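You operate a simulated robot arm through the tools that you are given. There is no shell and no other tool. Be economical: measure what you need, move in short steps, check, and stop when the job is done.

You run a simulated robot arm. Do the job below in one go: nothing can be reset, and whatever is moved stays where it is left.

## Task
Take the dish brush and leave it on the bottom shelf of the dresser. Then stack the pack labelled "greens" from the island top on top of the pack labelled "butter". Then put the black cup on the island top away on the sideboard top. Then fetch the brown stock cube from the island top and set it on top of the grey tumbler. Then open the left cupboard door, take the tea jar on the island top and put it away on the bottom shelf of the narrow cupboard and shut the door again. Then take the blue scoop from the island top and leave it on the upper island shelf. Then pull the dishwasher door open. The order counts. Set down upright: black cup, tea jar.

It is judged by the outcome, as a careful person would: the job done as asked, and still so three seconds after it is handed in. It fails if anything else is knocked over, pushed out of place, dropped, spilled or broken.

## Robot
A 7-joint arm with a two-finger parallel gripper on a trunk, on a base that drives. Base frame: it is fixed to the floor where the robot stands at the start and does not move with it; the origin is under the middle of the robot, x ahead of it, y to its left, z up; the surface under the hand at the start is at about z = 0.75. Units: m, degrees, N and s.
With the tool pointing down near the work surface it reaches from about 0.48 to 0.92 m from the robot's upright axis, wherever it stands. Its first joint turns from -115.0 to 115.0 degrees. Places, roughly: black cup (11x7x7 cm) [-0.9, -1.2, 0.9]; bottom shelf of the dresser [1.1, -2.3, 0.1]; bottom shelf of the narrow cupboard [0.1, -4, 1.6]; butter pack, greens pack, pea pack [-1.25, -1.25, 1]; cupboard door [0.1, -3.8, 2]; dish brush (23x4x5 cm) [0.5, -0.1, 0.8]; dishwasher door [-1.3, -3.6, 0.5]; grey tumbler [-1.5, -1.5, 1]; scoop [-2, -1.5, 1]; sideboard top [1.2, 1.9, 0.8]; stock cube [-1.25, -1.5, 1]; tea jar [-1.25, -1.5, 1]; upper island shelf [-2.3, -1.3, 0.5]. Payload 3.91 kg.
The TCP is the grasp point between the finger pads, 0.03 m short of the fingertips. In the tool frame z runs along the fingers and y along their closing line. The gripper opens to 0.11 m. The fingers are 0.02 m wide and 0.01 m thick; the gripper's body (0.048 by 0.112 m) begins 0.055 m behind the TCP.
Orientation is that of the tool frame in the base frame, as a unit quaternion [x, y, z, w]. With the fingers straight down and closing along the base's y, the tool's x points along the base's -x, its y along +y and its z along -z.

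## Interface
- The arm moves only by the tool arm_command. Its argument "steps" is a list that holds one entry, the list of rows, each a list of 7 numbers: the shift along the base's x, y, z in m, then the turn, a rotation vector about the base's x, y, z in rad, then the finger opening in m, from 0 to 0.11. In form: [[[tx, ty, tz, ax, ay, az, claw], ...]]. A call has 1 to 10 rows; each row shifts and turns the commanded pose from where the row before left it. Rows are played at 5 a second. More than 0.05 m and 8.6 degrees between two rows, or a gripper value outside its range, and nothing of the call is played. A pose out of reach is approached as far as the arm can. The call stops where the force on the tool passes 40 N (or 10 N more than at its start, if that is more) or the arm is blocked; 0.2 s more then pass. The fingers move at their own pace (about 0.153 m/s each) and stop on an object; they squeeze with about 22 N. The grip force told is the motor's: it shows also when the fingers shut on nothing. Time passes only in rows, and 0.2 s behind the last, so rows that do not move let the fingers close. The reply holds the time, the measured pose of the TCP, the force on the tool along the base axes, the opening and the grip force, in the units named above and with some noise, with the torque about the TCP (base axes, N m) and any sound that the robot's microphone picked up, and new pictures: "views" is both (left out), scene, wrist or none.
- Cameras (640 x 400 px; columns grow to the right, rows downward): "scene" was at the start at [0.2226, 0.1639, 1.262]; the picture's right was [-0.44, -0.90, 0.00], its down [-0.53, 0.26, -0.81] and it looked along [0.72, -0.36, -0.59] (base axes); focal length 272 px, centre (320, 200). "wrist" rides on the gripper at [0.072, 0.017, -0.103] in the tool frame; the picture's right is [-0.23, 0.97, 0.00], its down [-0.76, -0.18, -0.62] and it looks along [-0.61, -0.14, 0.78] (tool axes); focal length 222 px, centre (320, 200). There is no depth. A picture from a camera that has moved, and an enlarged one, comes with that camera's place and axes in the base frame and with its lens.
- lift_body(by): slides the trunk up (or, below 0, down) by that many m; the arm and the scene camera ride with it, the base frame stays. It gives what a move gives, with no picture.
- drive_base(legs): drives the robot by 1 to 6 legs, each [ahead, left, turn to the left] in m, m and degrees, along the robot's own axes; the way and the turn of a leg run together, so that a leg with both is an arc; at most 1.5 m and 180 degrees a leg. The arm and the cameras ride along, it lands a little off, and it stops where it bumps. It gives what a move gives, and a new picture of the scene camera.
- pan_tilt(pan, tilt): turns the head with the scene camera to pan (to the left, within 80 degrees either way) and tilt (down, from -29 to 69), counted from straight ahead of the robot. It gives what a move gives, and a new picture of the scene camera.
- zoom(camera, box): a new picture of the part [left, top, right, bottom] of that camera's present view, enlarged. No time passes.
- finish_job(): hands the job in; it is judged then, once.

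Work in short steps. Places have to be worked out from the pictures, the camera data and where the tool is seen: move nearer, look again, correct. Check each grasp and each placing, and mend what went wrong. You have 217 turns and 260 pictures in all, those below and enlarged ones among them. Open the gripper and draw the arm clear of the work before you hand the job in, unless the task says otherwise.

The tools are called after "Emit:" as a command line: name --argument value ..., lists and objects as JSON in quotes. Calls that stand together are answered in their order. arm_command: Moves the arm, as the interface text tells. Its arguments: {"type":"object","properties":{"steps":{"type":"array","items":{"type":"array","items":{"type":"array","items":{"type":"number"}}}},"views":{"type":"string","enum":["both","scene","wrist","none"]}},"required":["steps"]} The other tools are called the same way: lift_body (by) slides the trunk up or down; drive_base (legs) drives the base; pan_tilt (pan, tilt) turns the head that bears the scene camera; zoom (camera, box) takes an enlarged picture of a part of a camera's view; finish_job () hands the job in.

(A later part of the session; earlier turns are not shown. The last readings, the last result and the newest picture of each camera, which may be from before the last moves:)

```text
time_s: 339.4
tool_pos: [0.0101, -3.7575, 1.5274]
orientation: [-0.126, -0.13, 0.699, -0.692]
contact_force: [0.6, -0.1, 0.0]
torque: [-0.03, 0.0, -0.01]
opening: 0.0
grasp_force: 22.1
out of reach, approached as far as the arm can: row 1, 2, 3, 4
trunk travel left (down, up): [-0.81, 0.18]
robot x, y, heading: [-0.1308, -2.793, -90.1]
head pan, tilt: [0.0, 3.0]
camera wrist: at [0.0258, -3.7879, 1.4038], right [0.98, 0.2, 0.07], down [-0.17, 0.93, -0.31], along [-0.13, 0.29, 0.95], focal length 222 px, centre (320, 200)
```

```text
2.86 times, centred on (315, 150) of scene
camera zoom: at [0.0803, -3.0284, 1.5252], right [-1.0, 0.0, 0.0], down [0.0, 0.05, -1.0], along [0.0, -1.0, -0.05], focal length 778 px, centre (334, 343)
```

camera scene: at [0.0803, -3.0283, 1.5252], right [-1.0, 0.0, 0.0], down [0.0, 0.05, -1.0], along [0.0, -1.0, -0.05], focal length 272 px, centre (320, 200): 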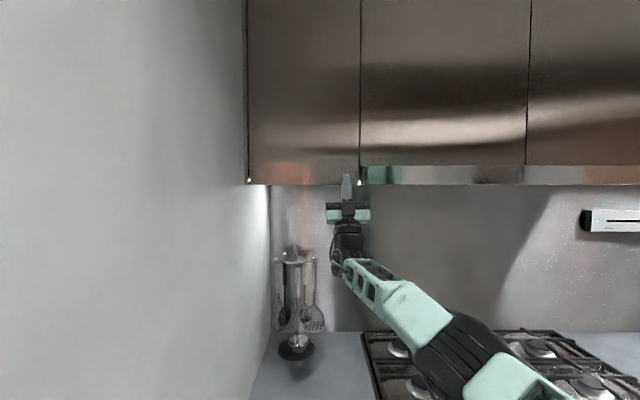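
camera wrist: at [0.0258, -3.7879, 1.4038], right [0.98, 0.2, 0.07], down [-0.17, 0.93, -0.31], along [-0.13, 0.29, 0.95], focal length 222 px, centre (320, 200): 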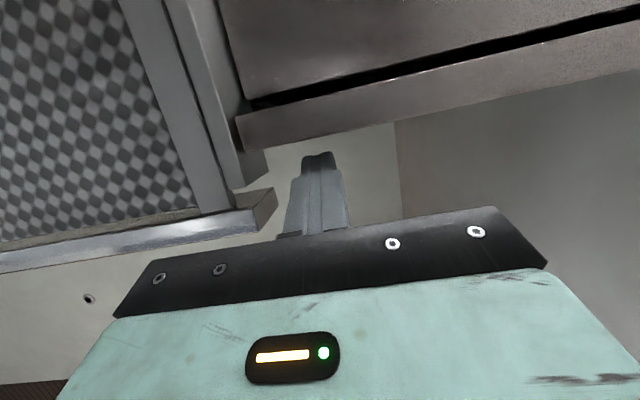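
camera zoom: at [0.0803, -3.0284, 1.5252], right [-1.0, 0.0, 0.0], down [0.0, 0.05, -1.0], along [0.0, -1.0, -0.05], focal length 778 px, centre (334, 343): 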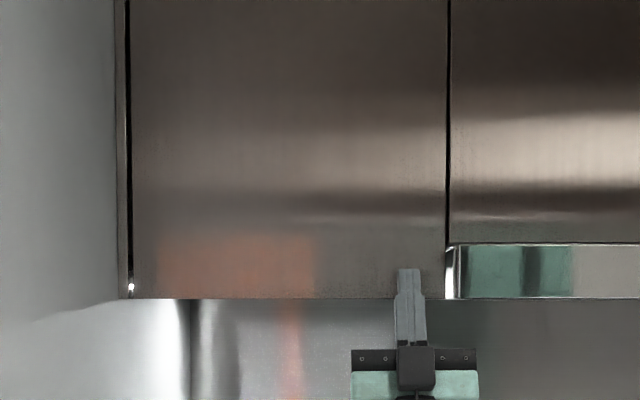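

It appears shut. I press once more by driving 3 cm to confirm.

Emit:
drive_base --legs '[[0.03, 0, 0]]'

Emit:
drive_base --legs '[[-0.25, -0.1, 0]]'

Emit:
zoom --camera "scene" --box '[240, 60, 420, 240]'

```text
time_s: 340.2
tool_pos: [0.0121, -3.7659, 1.5312]
orientation: [-0.118, -0.123, 0.699, -0.695]
contact_force: [-1.5, 6.8, 0.8]
torque: [-0.15, -0.07, -0.02]
opening: 0.0
grasp_force: 21.9
trunk travel left (down, up): [-0.81, 0.18]
robot x, y, heading: [-0.1255, -2.8053, -89.7]
head pan, tilt: [0.0, 3.0]
stopped in leg 1: the force on the tool passed its limit at 98 N (the readings are from after the stop); the commanded pose is now the measured one
camera scene: at [0.0802, -3.0429, 1.5253], right [-1.0, 0.0, 0.0], down [0.0, 0.05, -1.0], along [0.0, -1.0, -0.05], focal length 272 px, centre (320, 200)
```

scene: 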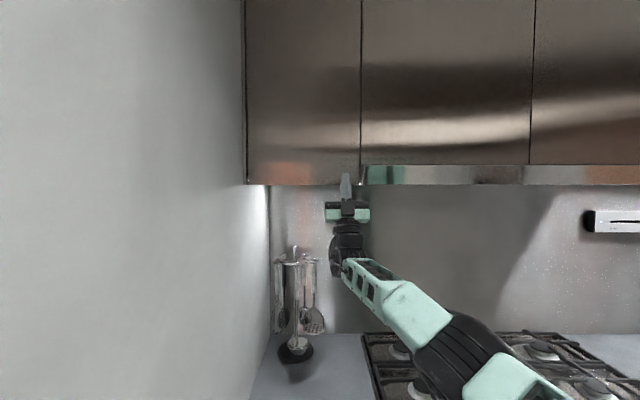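

```text
time_s: 342.1
tool_pos: [-0.0916, -3.519, 1.528]
orientation: [-0.119, -0.122, 0.702, -0.692]
contact_force: [-0.4, -0.8, 0.0]
torque: [-0.03, -0.02, -0.04]
opening: 0.0001
grasp_force: 21.7
trunk travel left (down, up): [-0.81, 0.18]
robot x, y, heading: [-0.225, -2.5595, -90.2]
head pan, tilt: [0.0, 3.0]
camera scene: at [-0.0189, -2.7963, 1.5252], right [-1.0, 0.0, 0.0], down [0.0, 0.05, -1.0], along [0.0, -1.0, -0.05], focal length 272 px, centre (320, 200)
```

scene: 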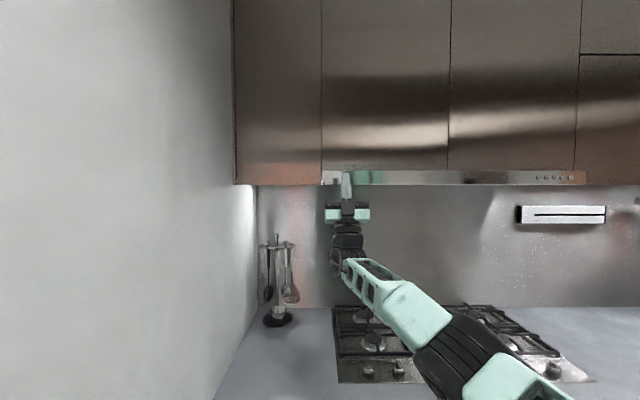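

```text
2.22 times, centred on (330, 150) of scene
camera zoom: at [-0.0189, -2.7963, 1.5252], right [-1.0, 0.0, 0.0], down [0.0, 0.05, -1.0], along [0.0, -1.0, -0.05], focal length 605 px, centre (298, 311)
```

zoom: 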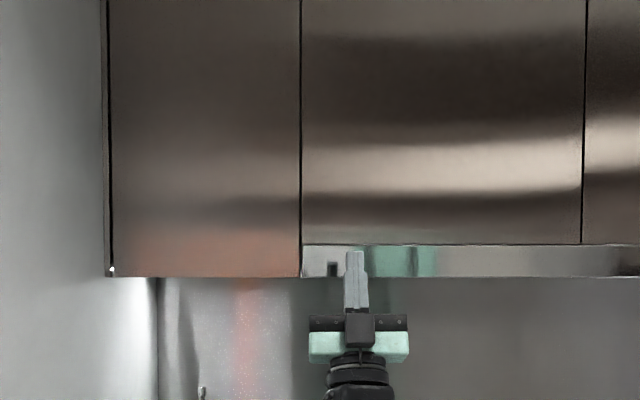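

The door is shut. Next the blue scoop: I turn the hand back down and drive to the island's other end to see the shelves.

Emit:
arm_command --steps '[[[-0.01, 0.015, -0.02, 0.14, 0, 0, 0.03], [-0.01, 0.015, -0.02, 0.14, 0, 0, 0.03], [-0.01, 0.015, -0.02, 0.14, 0, 0, 0.03], [-0.01, 0.015, -0.02, 0.14, 0, 0, 0.03], [-0.01, 0.015, -0.02, 0.14, 0, 0, 0.03], [-0.01, 0.015, -0.02, 0.14, 0, 0, 0.03], [-0.01, 0.015, -0.02, 0.14, 0, 0, 0.03], [-0.01, 0.015, -0.02, 0.14, 0, 0, 0.03], [-0.01, 0.015, -0.02, 0.14, 0, 0, 0.03], [-0.01, 0.015, -0.02, 0.14, 0, 0, 0.03]]]' --views "none"

Emit:
arm_command --steps '[[[-0.01, 0.015, -0.02, 0.14, 0, 0, 0.05], [-0.01, 0.015, -0.02, 0.14, 0, 0, 0.05], [-0.01, 0.015, -0.02, 0.14, 0, 0, 0.05], [-0.01, 0.015, 0, 0.14, 0, 0, 0.05], [-0.01, 0.015, 0, 0.14, 0, 0, 0.05], [-0.01, 0.015, 0, 0.14, 0, 0, 0.05], [0, 0.015, 0, 0.14, 0, 0, 0.05], [0, 0.015, 0, 0.14, 0, 0, 0.05], [0, 0.015, 0, 0.14, 0, 0, 0.05], [0, 0, 0, 0, 0, 0, 0.05]]]' --views "scene"

```text
time_s: 344.3
tool_pos: [-0.0866, -3.633, 1.3761]
orientation: [0.537, 0.546, -0.456, 0.454]
contact_force: [0.0, -0.4, 0.6]
torque: [-0.02, 0.0, -0.02]
opening: 0.0298
grasp_force: 0.1
out of reach, approached as far as the arm can: row 1, 2, 3, 4, 5, 6, 7, 8, 9, 10
trunk travel left (down, up): [-0.81, 0.18]
robot x, y, heading: [-0.2227, -2.5565, -90.4]
head pan, tilt: [0.0, 3.0]
```

```text
time_s: 346.5
tool_pos: [-0.1643, -3.4564, 1.2958]
orientation: [0.7, 0.71, -0.049, 0.049]
contact_force: [-0.7, 0.4, 0.1]
torque: [-0.02, 0.01, 0.02]
opening: 0.0503
grasp_force: 0.1
out of reach, approached as far as the arm can: row 1, 2, 5, 6, 7, 8, 9
trunk travel left (down, up): [-0.81, 0.18]
robot x, y, heading: [-0.2272, -2.5609, -90.2]
head pan, tilt: [0.0, 3.0]
camera scene: at [-0.019, -2.7962, 1.5252], right [-1.0, 0.0, 0.0], down [0.0, 0.05, -1.0], along [0.0, -1.0, -0.05], focal length 272 px, centre (320, 200)
```

scene: 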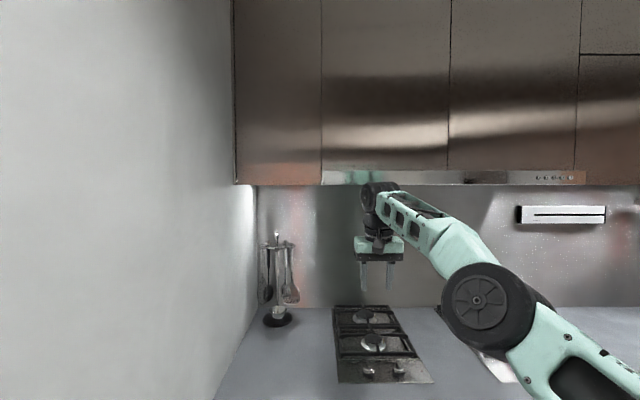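

I finish levelling, tuck the arm, and drive along the aisle to the island's west end.

Emit:
arm_command --steps '[[[0, 0.04, 0, 0.138, 0, 0, 0.05], [0, 0.045, -0.01, 0, 0, 0, 0.05], [0, 0.045, -0.01, 0, 0, 0, 0.05], [0, 0.045, -0.01, 0, 0, 0, 0.05], [0, 0.045, -0.01, 0, 0, 0, 0.05], [0, 0.045, -0.01, 0, 0, 0, 0.05], [0, 0.045, 0, 0, 0, 0, 0.05]]]' --views "none"

Emit:
drive_base --legs '[[0, -1.4, 0], [0.0, -1.4, 0], [0, 0, 90]]'

Emit:
pan_tilt --pan 35 --tilt 30

```text
time_s: 348.1
tool_pos: [-0.0986, -3.3862, 1.3339]
orientation: [0.702, 0.712, 0.001, -0.001]
contact_force: [0.5, -0.4, -0.6]
torque: [0.01, 0.0, -0.01]
opening: 0.0502
grasp_force: 0.0
out of reach, approached as far as the arm can: row 1, 2, 3, 4, 5, 6, 7
trunk travel left (down, up): [-0.81, 0.18]
robot x, y, heading: [-0.2286, -2.5573, -90.1]
head pan, tilt: [0.0, 3.0]
```

```text
time_s: 358.9
tool_pos: [-2.293, -3.3983, 1.3337]
orientation: [0.684, 0.729, 0.003, 0.005]
contact_force: [2.1, 1.6, -1.2]
torque: [-0.08, 0.28, -0.01]
opening: 0.0502
grasp_force: 0.1
trunk travel left (down, up): [-0.81, 0.18]
robot x, y, heading: [-2.4455, -2.5786, -89.2]
head pan, tilt: [0.0, 3.0]
stopped in leg 2: the force on the tool passed its limit at 102 N (the readings are from after the stop); the commanded pose is now the measured one
camera scene: at [-2.2356, -2.8105, 1.5251], right [-1.0, -0.02, 0.0], down [0.0, 0.05, -1.0], along [0.02, -1.0, -0.05], focal length 272 px, centre (320, 200)
```

scene: 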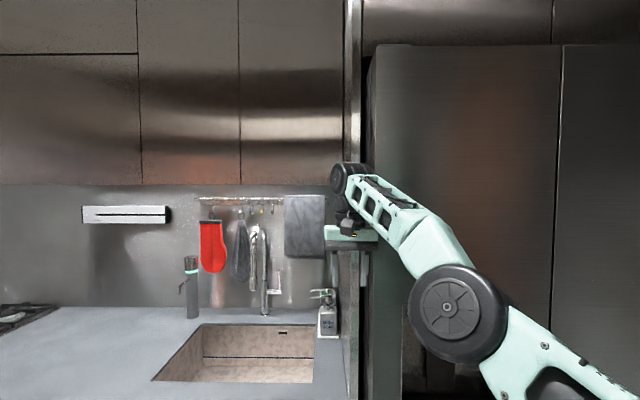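

```text
time_s: 359.9
tool_pos: [-2.2924, -3.3982, 1.3327]
orientation: [0.684, 0.729, 0.005, 0.006]
contact_force: [6.2, 1.5, -0.3]
torque: [-0.13, 0.64, 0.03]
opening: 0.0502
grasp_force: 0.1
trunk travel left (down, up): [-0.81, 0.18]
robot x, y, heading: [-2.4439, -2.5813, -88.9]
head pan, tilt: [35.0, 30.0]
camera scene: at [-2.1838, -2.7925, 1.4815], right [-0.81, -0.59, 0.0], down [-0.29, 0.4, -0.87], along [0.51, -0.7, -0.5], focal length 272 px, centre (320, 200)
```

scene: 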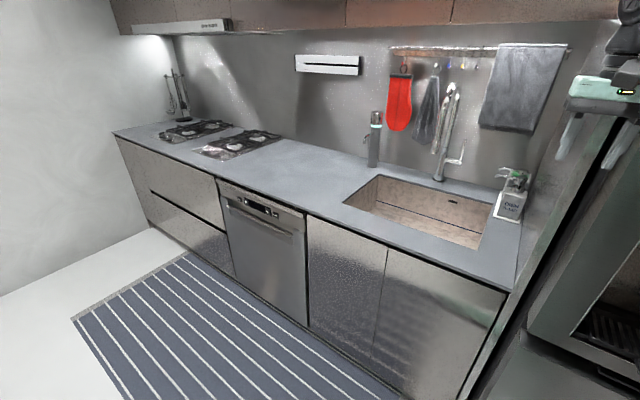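

The hand, still stretched out, bumped the tall fridge panel. I move away from it, back off, and then tuck the arm properly.

Emit:
drive_base --legs '[[0, 0.12, 0], [-0.2, 0, 0]]'

Emit:
arm_command --steps '[[[-0.005, 0.03, -0.02, 0, 0, 0, 0.05], [-0.005, 0.03, -0.02, 0, 0, 0, 0.05], [-0.005, 0.03, -0.02, 0, 0, 0, 0.05], [-0.005, 0.03, -0.02, 0, 0, 0, 0.05], [-0.005, 0.03, -0.02, 0, 0, 0, 0.05], [-0.005, 0.03, -0.02, 0, 0, 0, 0.05], [0, 0.03, 0, 0, 0, 0, 0.05], [0, 0.03, 0, 0, 0, 0, 0.05]]]' --views "none"

Emit:
pan_tilt --pan -20 --tilt 10

```text
time_s: 362.4
tool_pos: [-2.181, -3.1986, 1.3331]
orientation: [0.686, 0.728, 0.004, 0.006]
contact_force: [0.4, -0.1, 0.6]
torque: [0.02, -0.01, 0.02]
opening: 0.0502
grasp_force: 0.0
trunk travel left (down, up): [-0.81, 0.18]
robot x, y, heading: [-2.3346, -2.3809, -89.2]
head pan, tilt: [35.0, 30.0]
camera scene: at [-2.071, -2.5923, 1.4815], right [-0.81, -0.59, 0.0], down [-0.29, 0.41, -0.87], along [0.51, -0.7, -0.5], focal length 272 px, centre (320, 200)
```

scene: 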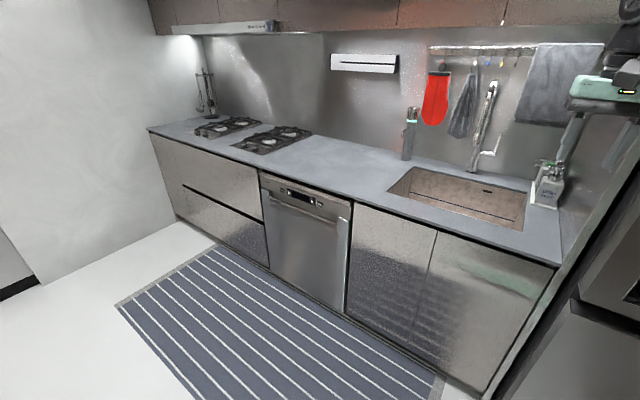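

```text
time_s: 364.2
tool_pos: [-2.1072, -3.1683, 1.3134]
orientation: [0.686, 0.728, 0.004, 0.004]
contact_force: [0.2, -0.7, -0.3]
torque: [0.01, 0.05, 0.01]
opening: 0.05
grasp_force: 0.1
out of reach, approached as far as the arm can: row 1, 2, 3, 4, 5, 6, 7, 8
trunk travel left (down, up): [-0.81, 0.18]
robot x, y, heading: [-2.3335, -2.38, -89.4]
head pan, tilt: [35.0, 30.0]
```

```text
time_s: 365.4
tool_pos: [-2.106, -3.1687, 1.3137]
orientation: [0.685, 0.728, 0.004, 0.004]
contact_force: [1.1, -0.2, -0.1]
torque: [-0.01, 0.0, 0.0]
opening: 0.05
grasp_force: 0.1
trunk travel left (down, up): [-0.81, 0.18]
robot x, y, heading: [-2.336, -2.3773, -89.2]
head pan, tilt: [-20.0, 10.0]
camera scene: at [-2.1544, -2.6068, 1.5139], right [-0.95, 0.33, 0.0], down [0.06, 0.16, -0.98], along [-0.32, -0.93, -0.17], focal length 272 px, centre (320, 200)
```

scene: 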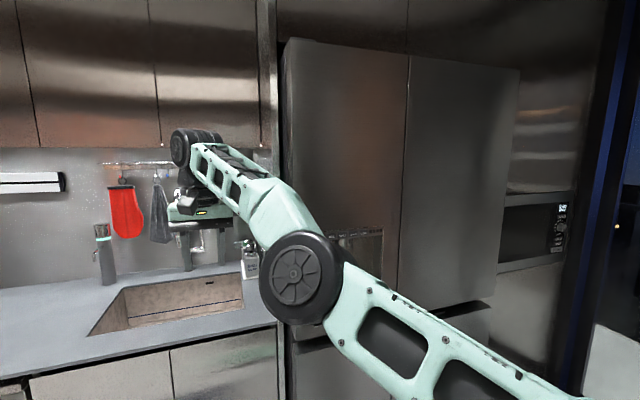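

The arm seems stuck near a joint limit when retracting at this height. I try lowering first.

Emit:
arm_command --steps '[[[0, 0, -0.04, 0, 0, 0, 0.05], [0, 0, -0.04, 0, 0, 0, 0.05], [0, 0, -0.04, 0, 0, 0, 0.05], [0, 0.02, -0.04, 0, 0, 0, 0.05], [0, 0.03, 0, 0, 0, 0, 0.05], [0, 0.03, 0, 0, 0, 0, 0.05]]]' --views "scene"

```text
time_s: 366.8
tool_pos: [-2.0486, -3.1826, 1.1809]
orientation: [0.686, 0.728, 0.004, 0.005]
contact_force: [-1.2, -0.4, 0.1]
torque: [0.0, 0.01, 0.02]
opening: 0.0499
grasp_force: 0.0
out of reach, approached as far as the arm can: row 1, 2, 3, 4, 5, 6
trunk travel left (down, up): [-0.81, 0.18]
robot x, y, heading: [-2.3326, -2.3785, -89.0]
head pan, tilt: [-20.0, 10.0]
camera scene: at [-2.1547, -2.607, 1.5139], right [-0.94, 0.33, 0.0], down [0.06, 0.16, -0.98], along [-0.32, -0.93, -0.17], focal length 272 px, centre (320, 200)
```

scene: 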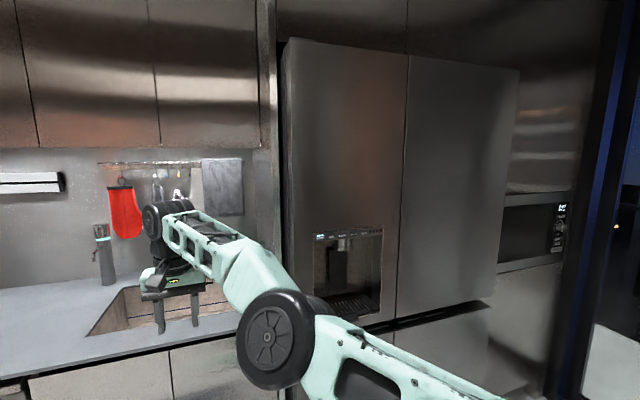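

The elbow is in a low branch left over from the upward reach. I pitch the hand forward to 45° and rise, where it flipped back before, and then retract.

Emit:
arm_command --steps '[[[0, 0, 0.03, -0.131, 0, 0, 0.05], [0, 0, 0.03, -0.131, 0, 0, 0.05], [0, 0, 0.03, -0.131, 0, 0, 0.05], [0, 0, 0.03, -0.131, 0, 0, 0.05], [0, 0, 0.03, -0.131, 0, 0, 0.05], [0, 0, 0.03, -0.131, 0, 0, 0.05], [0, 0.03, 0.02, 0, 0, 0, 0.05], [0, 0.03, 0.02, 0, 0, 0, 0.05], [0, 0.03, 0, 0, 0, 0, 0.05], [0, 0.03, 0, 0, 0, 0, 0.05]]]' --views "scene"

```text
time_s: 369.0
tool_pos: [-1.969, -3.1463, 1.4517]
orientation: [0.631, 0.674, -0.275, 0.267]
contact_force: [1.3, -1.0, -0.1]
torque: [0.02, 0.0, 0.0]
opening: 0.05
grasp_force: 0.0
out of reach, approached as far as the arm can: row 1, 2, 3, 4, 5, 6, 7, 8, 9, 10
trunk travel left (down, up): [-0.81, 0.18]
robot x, y, heading: [-2.3332, -2.3788, -89.1]
head pan, tilt: [-20.0, 10.0]
camera scene: at [-2.1546, -2.6071, 1.5139], right [-0.94, 0.33, 0.0], down [0.06, 0.16, -0.98], along [-0.32, -0.93, -0.17], focal length 272 px, centre (320, 200)
```

scene: 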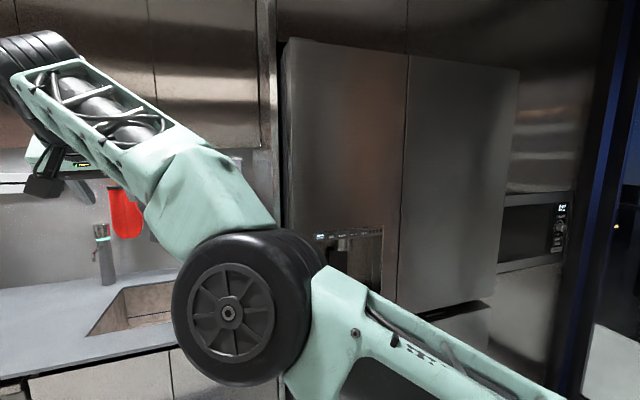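

Retracting only drifts the hand sideways. I try moving it to the robot's right and outward instead, to unwind the joints.

Emit:
arm_command --steps '[[[-0.04, 0, 0, 0, 0, 0, 0.05], [-0.04, 0, 0, 0, 0, 0, 0.05], [-0.04, 0, 0, 0, 0, 0, 0.05], [-0.04, 0, 0, 0, 0, 0, 0.05], [-0.04, 0, 0, 0, 0, 0, 0.05], [-0.04, 0, 0, 0, 0, 0, 0.05]]]' --views "scene"

```text
time_s: 370.4
tool_pos: [-2.1361, -3.2279, 1.5275]
orientation: [0.632, 0.674, -0.275, 0.266]
contact_force: [0.8, -0.6, -0.7]
torque: [-0.01, 0.0, -0.04]
opening: 0.0501
grasp_force: 0.1
out of reach, approached as far as the arm can: row 1, 2, 3, 4, 5, 6
trunk travel left (down, up): [-0.81, 0.18]
robot x, y, heading: [-2.3289, -2.3765, -89.1]
head pan, tilt: [-20.0, 10.0]
camera scene: at [-2.1539, -2.6066, 1.5139], right [-0.95, 0.33, 0.0], down [0.06, 0.16, -0.98], along [-0.32, -0.93, -0.17], focal length 272 px, centre (320, 200)
```

scene: 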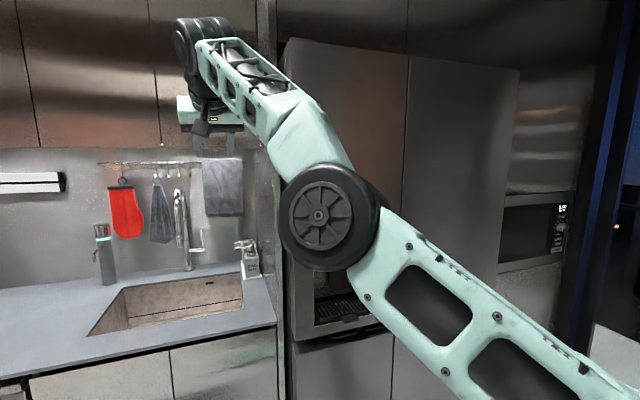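

I retrace instead: pitch up again toward the last pose that was comfortably reachable, then reverse the path that had worked.

Emit:
arm_command --steps '[[[0.015, 0.006, -0.012, -0.14, 0, 0, 0.05], [0.015, 0.006, -0.012, -0.14, 0, 0, 0.05], [0.015, 0.006, -0.012, -0.14, 0, 0, 0.05], [0.015, 0.006, -0.012, -0.14, 0, 0, 0.05], [0.015, 0.006, -0.012, -0.14, 0, 0, 0.05], [0.015, 0.006, -0.012, -0.14, 0, 0, 0.05], [0.015, 0.006, -0.012, -0.14, 0, 0, 0.05], [0.015, 0.006, -0.012, -0.14, 0, 0, 0.05], [0.015, 0.006, -0.012, -0.14, 0, 0, 0.05], [0.015, 0.006, -0.012, -0.14, 0, 0, 0.05]]]' --views "none"

Emit:
arm_command --steps '[[[0, 0, 0, -0.14, 0, 0, 0.05], [0, 0, 0, -0.14, 0, 0, 0.05], [0, 0, 0, -0.14, 0, 0, 0.05], [0, 0, 0, -0.14, 0, 0, 0.05], [0, 0, 0, -0.14, 0, 0, 0.05], [0, 0, 0, 0, 0, 0, 0.05]]]' --views "scene"

```text
time_s: 372.6
tool_pos: [-1.9384, -3.2607, 1.4847]
orientation: [-0.309, -0.337, 0.645, -0.612]
contact_force: [-0.2, 0.8, -0.1]
torque: [0.03, -0.03, -0.03]
opening: 0.0499
grasp_force: 0.1
out of reach, approached as far as the arm can: row 1, 2, 3, 4, 5, 6, 7, 9, 10
trunk travel left (down, up): [-0.81, 0.18]
robot x, y, heading: [-2.3336, -2.374, -89.1]
head pan, tilt: [-20.0, 10.0]
```

```text
time_s: 374.0
tool_pos: [-1.9953, -3.2138, 1.4873]
orientation: [-0.081, -0.097, 0.721, -0.681]
contact_force: [0.0, -0.7, 0.7]
torque: [0.01, 0.01, -0.01]
opening: 0.05
grasp_force: 0.0
out of reach, approached as far as the arm can: row 1, 2, 3, 4, 5
trunk travel left (down, up): [-0.81, 0.18]
robot x, y, heading: [-2.3344, -2.3818, -89.0]
head pan, tilt: [-20.0, 10.0]
camera scene: at [-2.1544, -2.6068, 1.5139], right [-0.95, 0.33, 0.0], down [0.06, 0.16, -0.98], along [-0.32, -0.93, -0.17], focal length 272 px, centre (320, 200)
```

scene: 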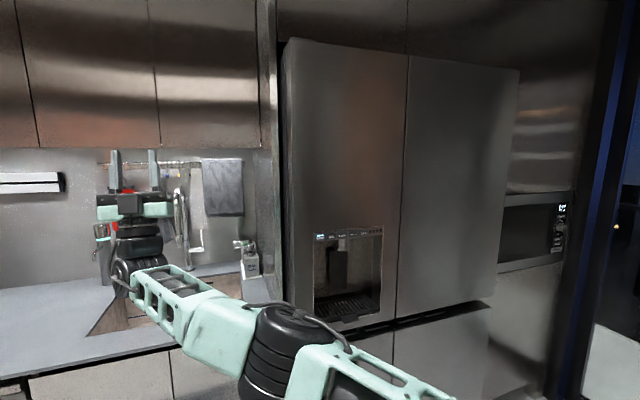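

Emit:
arm_command --steps '[[[0, 0.01, -0.025, 0, 0, 0, 0.05], [0, 0.01, -0.025, 0, 0, 0, 0.05], [0, 0.01, -0.025, 0, 0, 0, 0.05], [0, 0.01, -0.02, 0, 0, 0, 0.05], [0, 0, 0, 0, 0, 0, 0.05]]]' --views "none"

```text
time_s: 375.2
tool_pos: [-1.9767, -3.1958, 1.3932]
orientation: [-0.082, -0.095, 0.722, -0.681]
contact_force: [-0.9, 0.2, 0.1]
torque: [-0.02, 0.01, 0.01]
opening: 0.0498
grasp_force: 0.0
out of reach, approached as far as the arm can: row 1, 2, 3, 4
trunk travel left (down, up): [-0.81, 0.18]
robot x, y, heading: [-2.3356, -2.3754, -89.0]
head pan, tilt: [-20.0, 10.0]
```

Now I reverse the earlier path from this point.

Emit:
arm_command --steps '[[[0, 0.01, -0.005, 0.08, 0, 0, 0.05], [0, 0.015, 0, 0, 0, 0, 0.05], [-0.02, 0, 0, 0.13, 0, 0, 0.05], [-0.03, 0.008, -0.005, 0.13, 0, 0, 0.05], [-0.03, 0.008, -0.005, 0.13, 0, 0, 0.05], [-0.03, 0.008, -0.005, 0.13, 0, 0, 0.05], [-0.03, 0.008, -0.005, 0.13, 0, 0, 0.05], [-0.03, 0.008, -0.005, 0.13, 0, 0, 0.05], [-0.03, 0.008, -0.005, 0.13, 0, 0, 0.05], [0, 0, 0, 0, 0, 0, 0.05]]]' --views "scene"

```text
time_s: 377.4
tool_pos: [-1.9744, -3.3362, 1.355]
orientation: [-0.396, -0.428, 0.588, -0.56]
contact_force: [0.6, 0.7, -0.7]
torque: [-0.03, 0.0, -0.01]
opening: 0.05
grasp_force: 0.0
out of reach, approached as far as the arm can: row 1, 2, 3, 4, 5, 6, 7, 8, 9
trunk travel left (down, up): [-0.81, 0.18]
robot x, y, heading: [-2.3355, -2.3795, -89.1]
head pan, tilt: [-20.0, 10.0]
camera scene: at [-2.1544, -2.6068, 1.5139], right [-0.95, 0.33, 0.0], down [0.06, 0.16, -0.98], along [-0.32, -0.93, -0.17], focal length 272 px, centre (320, 200)
```

scene: 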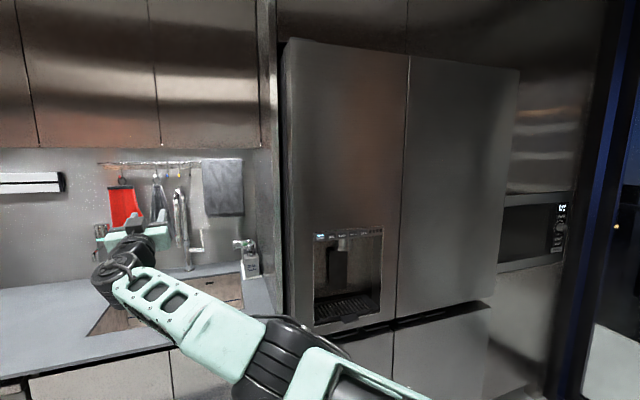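

All the stuck poses lie on a sphere of 0.77 m around the shoulder: the elbow is locked straight (slightly over-extended). I back off for room, push outward along the arm, then pull in, to let the elbow fold the right way.

Emit:
drive_base --legs '[[-0.2, 0, 0]]'

Emit:
arm_command --steps '[[[0.03, -0.034, 0.005, 0, 0, 0, 0.05], [0.03, -0.034, 0.005, 0, 0, 0, 0.05], [0.03, -0.034, 0.005, 0, 0, 0, 0.05], [-0.03, 0.034, -0.005, 0, 0, 0, 0.05], [-0.03, 0.034, -0.005, 0, 0, 0, 0.05], [-0.03, 0.034, -0.005, 0, 0, 0, 0.05], [-0.03, 0.034, -0.005, 0, 0, 0, 0.05], [-0.03, 0.034, -0.005, 0, 0, 0, 0.05], [-0.03, 0.034, -0.005, 0, 0, 0, 0.05], [-0.03, 0.034, -0.005, 0, 0, 0, 0.05]]]' --views "scene"

```text
time_s: 379.0
tool_pos: [-1.9826, -3.1481, 1.3545]
orientation: [-0.397, -0.426, 0.591, -0.558]
contact_force: [-0.8, 0.1, -0.9]
torque: [-0.01, 0.0, -0.02]
opening: 0.0502
grasp_force: 0.0
trunk travel left (down, up): [-0.81, 0.18]
robot x, y, heading: [-2.3397, -2.1895, -89.3]
head pan, tilt: [-20.0, 10.0]
camera scene: at [-2.1583, -2.4183, 1.5139], right [-0.94, 0.33, 0.0], down [0.06, 0.16, -0.98], along [-0.33, -0.93, -0.17], focal length 272 px, centre (320, 200)
```

scene: 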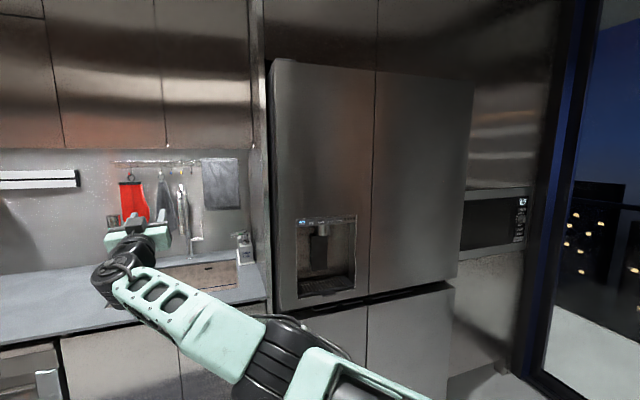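

```text
time_s: 381.2
tool_pos: [-2.1952, -2.916, 1.3262]
orientation: [-0.396, -0.426, 0.59, -0.559]
contact_force: [1.2, -0.3, -0.4]
torque: [-0.02, -0.01, -0.03]
opening: 0.0501
grasp_force: 0.1
out of reach, approached as far as the arm can: row 1, 2, 3, 4
trunk travel left (down, up): [-0.81, 0.18]
robot x, y, heading: [-2.3323, -2.1847, -89.4]
head pan, tilt: [-20.0, 10.0]
camera scene: at [-2.1577, -2.4182, 1.5138], right [-0.94, 0.33, 0.0], down [0.06, 0.16, -0.98], along [-0.33, -0.93, -0.17], focal length 272 px, centre (320, 200)
```

scene: 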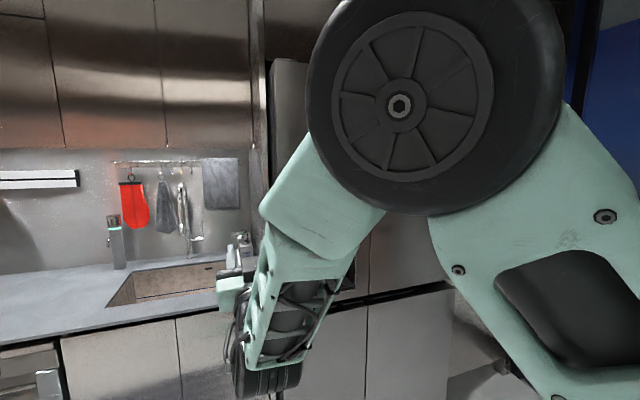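

Unlocked: the elbow folds upward again. I turn the hand back down.

Emit:
arm_command --steps '[[[0, 0, 0.02, 0.138, 0, 0, 0.05], [0, 0, 0.02, 0.138, 0, 0, 0.05], [0, 0, 0.02, 0.138, 0, 0, 0.05], [0, 0, 0.02, 0.138, 0, 0, 0.05], [0, 0, 0.02, 0.138, 0, 0, 0.05], [0, 0, 0.02, 0.138, 0, 0, 0.05], [0, 0, 0.01, 0.138, 0, 0, 0.05], [0, 0, 0, 0.138, 0, 0, 0.05], [0, 0, 0, 0.138, 0, 0, 0.05]]]' --views "none"

Emit:
arm_command --steps '[[[0, 0.01, -0.02, 0.138, 0, 0, 0.05], [0, 0.02, -0.03, 0.138, 0, 0, 0.05], [0, 0.02, -0.03, 0.138, 0, 0, 0.05], [-0.02, 0.02, -0.03, 0.138, 0, 0, 0.05], [-0.02, 0.02, -0.03, 0.138, 0, 0, 0.05], [-0.02, 0.02, -0.03, 0, 0, 0, 0.05], [0, 0, 0, 0, 0, 0, 0.05]]]' --views "none"

```text
time_s: 383.2
tool_pos: [-2.1948, -2.9164, 1.456]
orientation: [0.647, 0.691, -0.231, 0.222]
contact_force: [0.0, -0.4, 0.8]
torque: [-0.01, -0.01, -0.03]
opening: 0.0503
grasp_force: 0.0
trunk travel left (down, up): [-0.81, 0.18]
robot x, y, heading: [-2.3315, -2.1877, -89.6]
head pan, tilt: [-20.0, 10.0]
```

```text
time_s: 384.8
tool_pos: [-2.2556, -2.8076, 1.2887]
orientation: [0.684, 0.729, 0.015, -0.01]
contact_force: [0.4, 0.4, 0.0]
torque: [0.03, -0.03, -0.02]
opening: 0.05
grasp_force: 0.1
trunk travel left (down, up): [-0.81, 0.18]
robot x, y, heading: [-2.3384, -2.1864, -89.6]
head pan, tilt: [-20.0, 10.0]
```

Good. Now I drive round to the island's west end.

Emit:
drive_base --legs '[[0, -0.7, 0], [0, 0, 90], [0, 0.65, 0]]'

Emit:
pan_tilt --pan 0 --tilt 45

```text
time_s: 395.6
tool_pos: [-2.416, -1.4723, 1.2887]
orientation: [-0.024, 1.0, 0.005, -0.017]
contact_force: [-0.2, 0.3, -0.5]
torque: [-0.01, -0.01, -0.01]
opening: 0.0504
grasp_force: 0.0
trunk travel left (down, up): [-0.81, 0.18]
robot x, y, heading: [-3.0343, -1.5399, -0.3]
head pan, tilt: [-20.0, 10.0]
camera scene: at [-2.8034, -1.3741, 1.5139], right [-0.34, -0.94, 0.0], down [-0.16, 0.06, -0.98], along [0.92, -0.34, -0.17], focal length 272 px, centre (320, 200)
```

scene: 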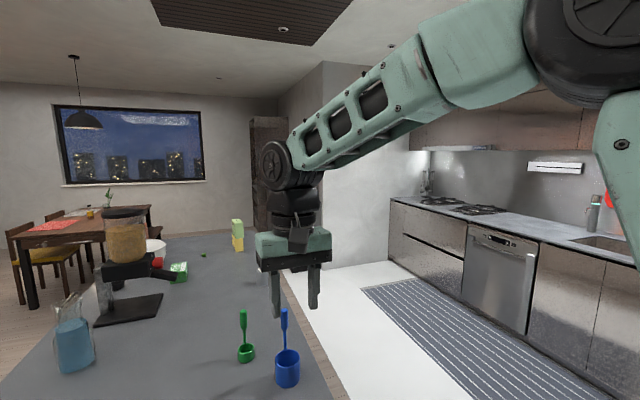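

```text
time_s: 396.6
tool_pos: [-2.4145, -1.4726, 1.2889]
orientation: [-0.024, 1.0, 0.005, -0.017]
contact_force: [-0.4, 0.1, 0.4]
torque: [0.02, -0.02, 0.0]
opening: 0.0501
grasp_force: 0.1
trunk travel left (down, up): [-0.81, 0.18]
robot x, y, heading: [-3.0369, -1.5438, -0.3]
head pan, tilt: [0.0, 45.0]
camera scene: at [-2.8093, -1.3423, 1.459], right [0.0, -1.0, 0.0], down [-0.71, 0.0, -0.71], along [0.71, 0.0, -0.71], focal length 272 px, centre (320, 200)
```

scene: 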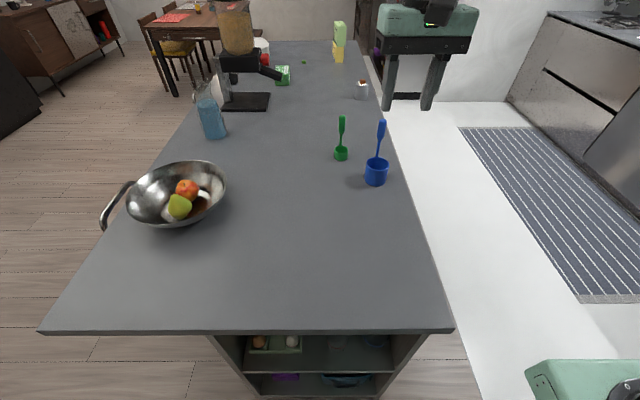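

The stack and the cube are still in place. The west end has open shelves. I back off and lower to look into the upper shelf.

Emit:
drive_base --legs '[[-0.35, 0, 0]]'

Emit:
lift_body --by -0.4

Emit:
pan_tilt --pan 0 --tilt 30

```text
time_s: 398.7
tool_pos: [-2.7294, -1.4752, 1.2901]
orientation: [-0.021, 1.0, 0.004, -0.016]
contact_force: [0.1, -0.3, 0.4]
torque: [0.0, -0.03, -0.02]
opening: 0.05
grasp_force: 0.1
trunk travel left (down, up): [-0.81, 0.18]
robot x, y, heading: [-3.3504, -1.5425, -0.4]
head pan, tilt: [0.0, 45.0]
stopped in leg 1: the robot was blocked; the commanded pose is now the measured one
camera scene: at [-3.1235, -1.3418, 1.459], right [-0.01, -1.0, 0.0], down [-0.71, 0.01, -0.71], along [0.71, -0.01, -0.71], focal length 272 px, centre (320, 200)
```

scene: 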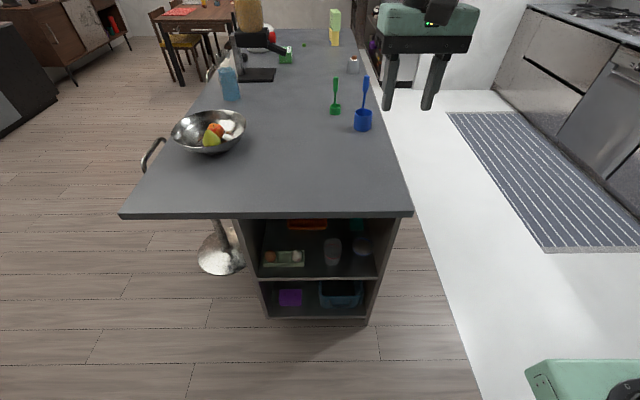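

```text
time_s: 402.5
tool_pos: [-2.73, -1.4755, 0.89]
orientation: [-0.021, 1.0, 0.004, -0.017]
contact_force: [-1.3, 0.9, -0.6]
torque: [0.02, 0.0, -0.03]
opening: 0.0503
grasp_force: 0.0
trunk travel left (down, up): [-0.41, 0.58]
robot x, y, heading: [-3.3496, -1.5427, -0.3]
head pan, tilt: [0.0, 45.0]
```

```text
time_s: 403.3
tool_pos: [-2.7302, -1.4745, 0.8888]
orientation: [-0.021, 1.0, 0.003, -0.018]
contact_force: [0.7, 0.2, -0.8]
torque: [0.0, 0.02, 0.02]
opening: 0.0503
grasp_force: 0.1
trunk travel left (down, up): [-0.41, 0.58]
robot x, y, heading: [-3.3488, -1.544, -0.8]
head pan, tilt: [0.0, 30.0]
camera scene: at [-3.1142, -1.3418, 1.0815], right [-0.01, -1.0, 0.0], down [-0.5, 0.0, -0.87], along [0.87, -0.01, -0.5], focal length 272 px, centre (320, 200)
```

scene: 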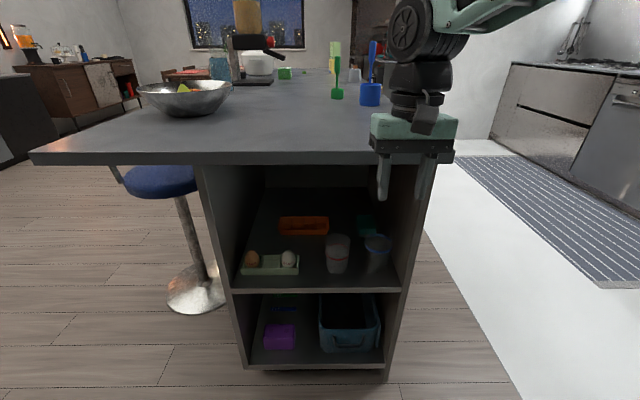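

The upper shelf (z≈0.48, front x≈-2.57) holds an egg tray, two cups, and an orange box at the back. I zoom in for free space.

Emit:
zoom --camera "scene" --box '[220, 180, 430, 310]'

```text
3.05 times, centred on (325, 245) of scene
camera zoom: at [-3.1142, -1.3418, 1.0815], right [-0.01, -1.0, 0.0], down [-0.5, 0.0, -0.87], along [0.87, -0.01, -0.5], focal length 830 px, centre (305, 63)
```

zoom: 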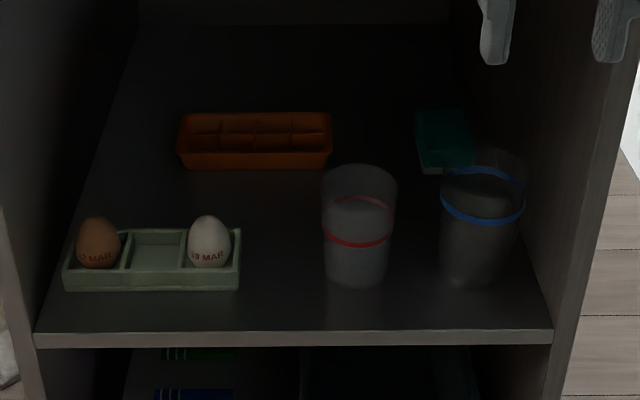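

The free patch is behind the egg tray and red cup, around (-2.39, -1.335). I raise up again and pitch the hand nearly horizontal to grasp the scoop's handle, checking with the wrist camera.

Emit:
lift_body --by 0.35

Emit:
arm_command --steps '[[[0.01, 0, -0.01, 0, -0.14, 0, 0.05], [0.01, 0, -0.01, 0, -0.14, 0, 0.05], [0.01, 0, -0.01, 0, -0.14, 0, 0.05], [0.01, 0, -0.01, 0, -0.14, 0, 0.05], [0.01, 0, -0.01, 0, -0.14, 0, 0.05], [0.01, 0, -0.01, 0, -0.14, 0, 0.05], [0.01, 0, -0.01, 0, -0.14, 0, 0.05], [0.01, 0, -0.01, 0, -0.14, 0, 0.05], [0.01, 0, -0.01, 0, -0.14, 0, 0.05], [0, 0, 0, 0, 0, 0, 0.05]]]' --views "none"

Emit:
drive_base --legs '[[0.22, 0, 0]]'

Emit:
arm_command --steps '[[[0, 0, 0, 0, 0, 0, 0.05]]]' --views "wrist"

```text
time_s: 406.7
tool_pos: [-2.7308, -1.475, 1.2392]
orientation: [-0.021, 1.0, 0.004, -0.017]
contact_force: [0.5, -0.1, -0.1]
torque: [0.0, 0.02, 0.04]
opening: 0.05
grasp_force: 0.1
trunk travel left (down, up): [-0.76, 0.23]
robot x, y, heading: [-3.3468, -1.5441, -0.1]
head pan, tilt: [0.0, 30.0]
```

```text
time_s: 408.9
tool_pos: [-2.6392, -1.4749, 1.1511]
orientation: [-0.02, 0.817, -0.008, 0.576]
contact_force: [-0.4, -0.1, -0.3]
torque: [0.01, 0.05, -0.02]
opening: 0.05
grasp_force: 0.1
trunk travel left (down, up): [-0.76, 0.23]
robot x, y, heading: [-3.3506, -1.5438, -0.4]
head pan, tilt: [0.0, 30.0]
```

```text
time_s: 410.6
tool_pos: [-2.4159, -1.474, 1.1506]
orientation: [-0.022, 0.818, -0.008, 0.575]
contact_force: [-1.1, 0.7, 0.0]
torque: [0.02, 0.02, 0.02]
opening: 0.0501
grasp_force: 0.1
trunk travel left (down, up): [-0.76, 0.23]
robot x, y, heading: [-3.1239, -1.5464, -0.4]
head pan, tilt: [0.0, 30.0]
camera scene: at [-2.8919, -1.3422, 1.4316], right [0.0, -1.0, 0.0], down [-0.5, 0.0, -0.87], along [0.87, 0.0, -0.5], focal length 272 px, centre (320, 200)
```

scene: 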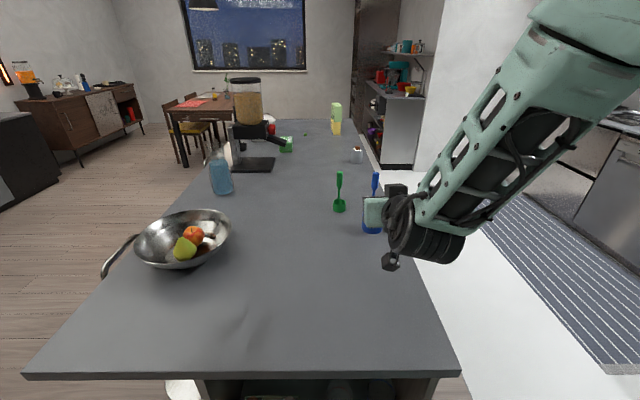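

```text
time_s: 411.0
tool_pos: [-2.4159, -1.4728, 1.1514]
orientation: [-0.022, 0.817, -0.007, 0.576]
contact_force: [0.3, 0.7, 0.1]
torque: [-0.02, 0.0, -0.01]
opening: 0.0504
grasp_force: 0.0
trunk travel left (down, up): [-0.76, 0.23]
robot x, y, heading: [-3.1271, -1.5454, -0.4]
head pan, tilt: [0.0, 30.0]
camera wrist: at [-2.5383, -1.4615, 1.1157], right [0.05, 0.98, 0.18], down [-0.32, -0.15, 0.93], along [0.94, -0.1, 0.31], focal length 222 px, centre (320, 200)
```

wrist: 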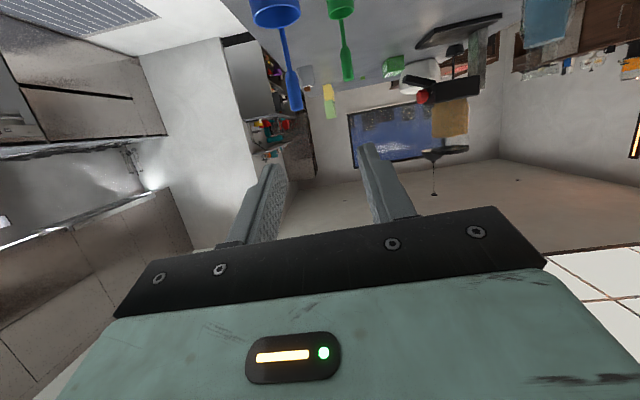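

Triangulated: the handle stands upright at about (-2.11, -1.517), z 0.94–1.08, behind (east of) its cup. I drive 0.15 closer, trim the pitch to 15°, and come to pre-grasp above the cup.

Emit:
drive_base --legs '[[0.15, 0, 0]]'

Emit:
arm_command --steps '[[[0, -0.02, -0.03, 0, -0.08, 0, 0.06], [0, -0.02, -0.04, 0, 0, 0, 0.06], [0.01, -0.004, -0.04, 0, 0, 0, 0.06], [0, 0, 0, 0, 0, 0, 0.06]]]'

```text
time_s: 412.4
tool_pos: [-2.2674, -1.4788, 1.1498]
orientation: [-0.02, 0.818, -0.008, 0.575]
contact_force: [-0.1, 0.5, 0.3]
torque: [-0.04, 0.01, 0.04]
opening: 0.0502
grasp_force: 0.1
trunk travel left (down, up): [-0.76, 0.23]
robot x, y, heading: [-2.9743, -1.5442, -0.4]
head pan, tilt: [0.0, 30.0]
camera scene: at [-2.7424, -1.3445, 1.4316], right [-0.01, -1.0, 0.0], down [-0.5, 0.0, -0.87], along [0.87, -0.01, -0.5], focal length 272 px, centre (320, 200)
```

scene: 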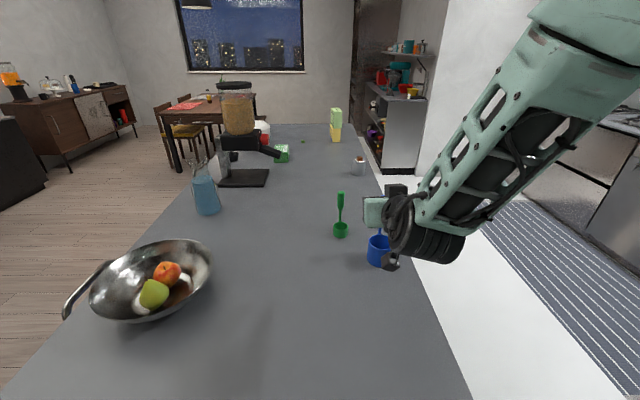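

```text
time_s: 413.4
tool_pos: [-2.2559, -1.5245, 1.0402]
orientation: [-0.018, 0.794, -0.011, 0.607]
contact_force: [-0.2, 0.7, 0.0]
torque: [-0.02, 0.01, 0.01]
opening: 0.0604
grasp_force: 0.1
trunk travel left (down, up): [-0.76, 0.23]
robot x, y, heading: [-2.9781, -1.5481, -0.6]
head pan, tilt: [0.0, 30.0]
camera scene: at [-2.7424, -1.3445, 1.4316], right [-0.01, -1.0, 0.0], down [-0.5, 0.0, -0.87], along [0.87, -0.01, -0.5], focal length 272 px, centre (320, 200)
camera wrist: at [-2.3745, -1.5119, 0.9954], right [0.04, 0.98, 0.18], down [-0.4, -0.15, 0.9], along [0.92, -0.11, 0.39], focal length 222 px, centre (320, 200)
```

scene: 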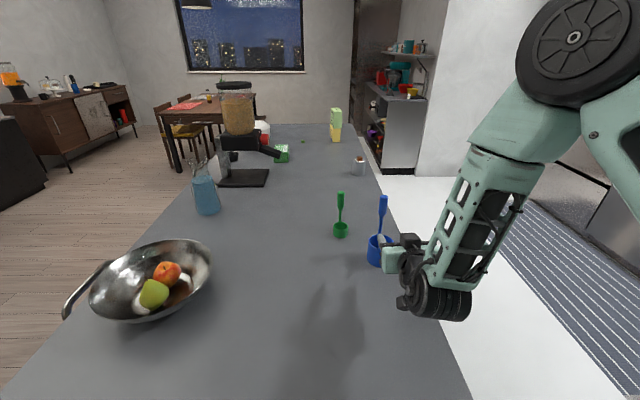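
wrist: 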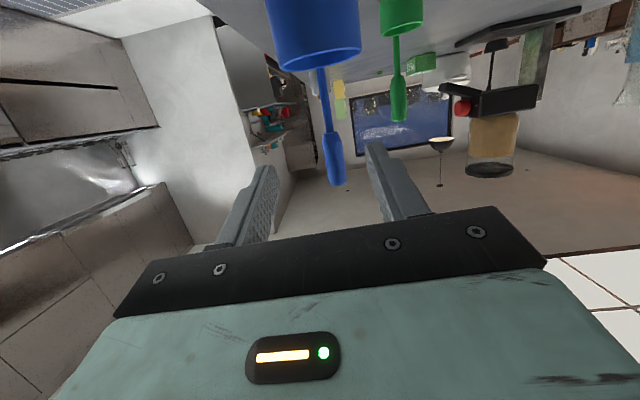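

The handle's wide end is at z≈1.03–1.09, y≈-1.517. I advance to it.

Emit:
arm_command --steps '[[[0.036, 0.0015, 0.003, 0, 0, 0, 0.06], [0.036, 0.0015, 0.003, 0, 0, 0, 0.06], [0.036, 0.0015, 0.003, 0, 0, 0, 0.06], [0.03, 0.0015, 0.002, 0, 0, 0, 0.06], [0, 0, 0, 0, 0, 0, 0.06]]]'

```text
time_s: 414.6
tool_pos: [-2.1203, -1.5196, 1.0507]
orientation: [-0.018, 0.794, -0.011, 0.607]
contact_force: [-0.5, -0.7, 0.3]
torque: [-0.01, 0.03, 0.03]
opening: 0.0601
grasp_force: 0.1
trunk travel left (down, up): [-0.76, 0.23]
robot x, y, heading: [-2.9799, -1.5469, -0.6]
head pan, tilt: [0.0, 30.0]
camera scene: at [-2.7423, -1.3445, 1.4316], right [-0.01, -1.0, 0.0], down [-0.5, 0.0, -0.87], along [0.87, -0.01, -0.5], focal length 272 px, centre (320, 200)
camera wrist: at [-2.2388, -1.5063, 1.0052], right [0.04, 0.98, 0.18], down [-0.4, -0.15, 0.9], along [0.92, -0.11, 0.39], focal length 222 px, centre (320, 200)
```

scene: 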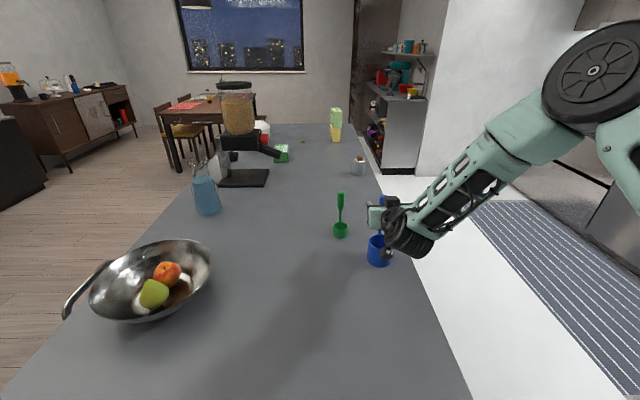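
wrist: 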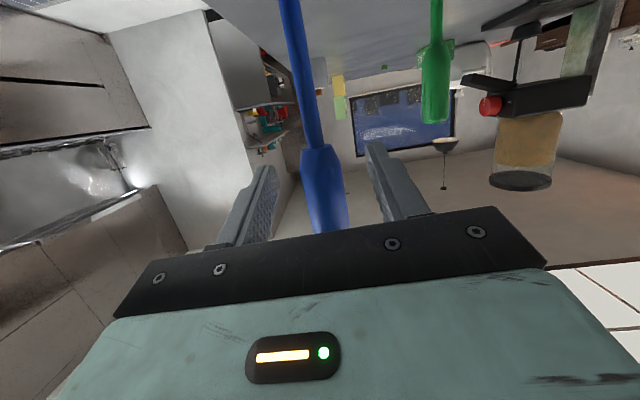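

The handle is between the fingers at the right depth. I close and lift.

Emit:
arm_command --steps '[[[0, 0, 0, 0, 0, 0, 0.03], [0, 0, 0, 0, 0, 0, 0.0], [0, 0, 0, 0, 0, 0, 0.0], [0, 0, 0, 0, 0, 0, 0.0], [0, 0, 0.03, 0, 0, 0, 0.0], [0, 0, 0.04, 0, 0, 0, 0.0], [0, 0, 0.02, 0, 0, 0, 0.0], [0, 0, 0, 0, 0, 0, 0.0]]]'

Emit:
zoom --camera "scene" --box '[320, 150, 460, 280]'

```text
time_s: 416.4
tool_pos: [-2.1183, -1.5177, 1.1409]
orientation: [-0.019, 0.795, -0.01, 0.607]
contact_force: [0.4, -0.3, -1.6]
torque: [0.03, -0.03, 0.0]
opening: 0.021
grasp_force: 22.6
trunk travel left (down, up): [-0.76, 0.23]
robot x, y, heading: [-2.9795, -1.5445, -0.5]
head pan, tilt: [0.0, 30.0]
camera scene: at [-2.7422, -1.3445, 1.4316], right [-0.01, -1.0, 0.0], down [-0.5, 0.0, -0.87], along [0.87, -0.01, -0.5], focal length 272 px, centre (320, 200)
camera wrist: at [-2.2381, -1.505, 1.0967], right [0.04, 0.98, 0.18], down [-0.4, -0.15, 0.9], along [0.92, -0.11, 0.39], focal length 222 px, centre (320, 200)
```

scene: 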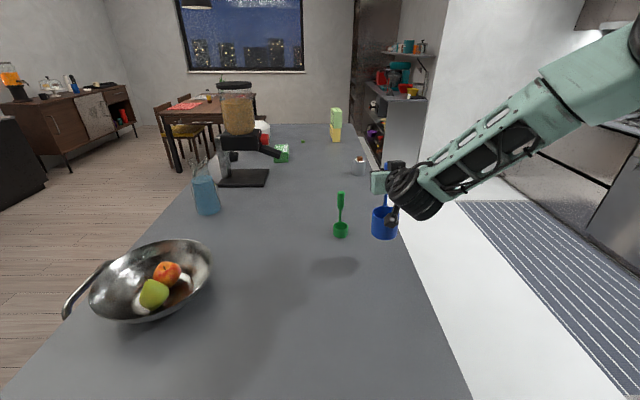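
wrist: 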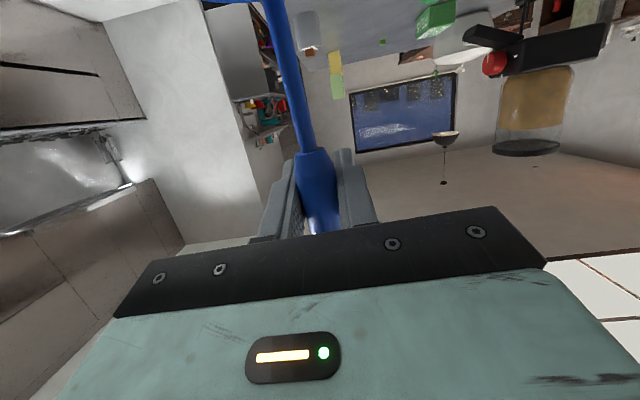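

```text
3.08 times, centred on (390, 215) of scene
camera zoom: at [-2.7422, -1.3445, 1.4316], right [-0.01, -1.0, 0.0], down [-0.5, 0.0, -0.87], along [0.87, -0.01, -0.5], focal length 838 px, centre (105, 154)
```

zoom: 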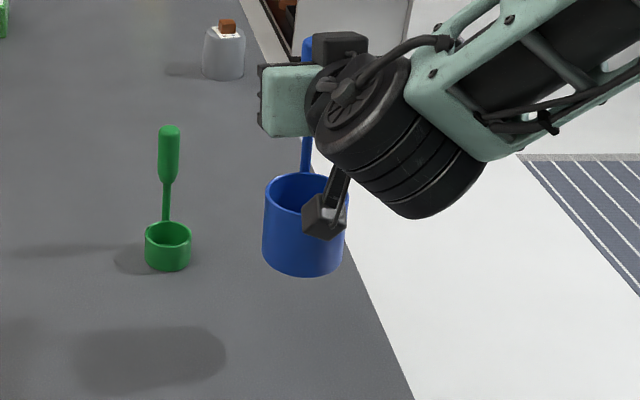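

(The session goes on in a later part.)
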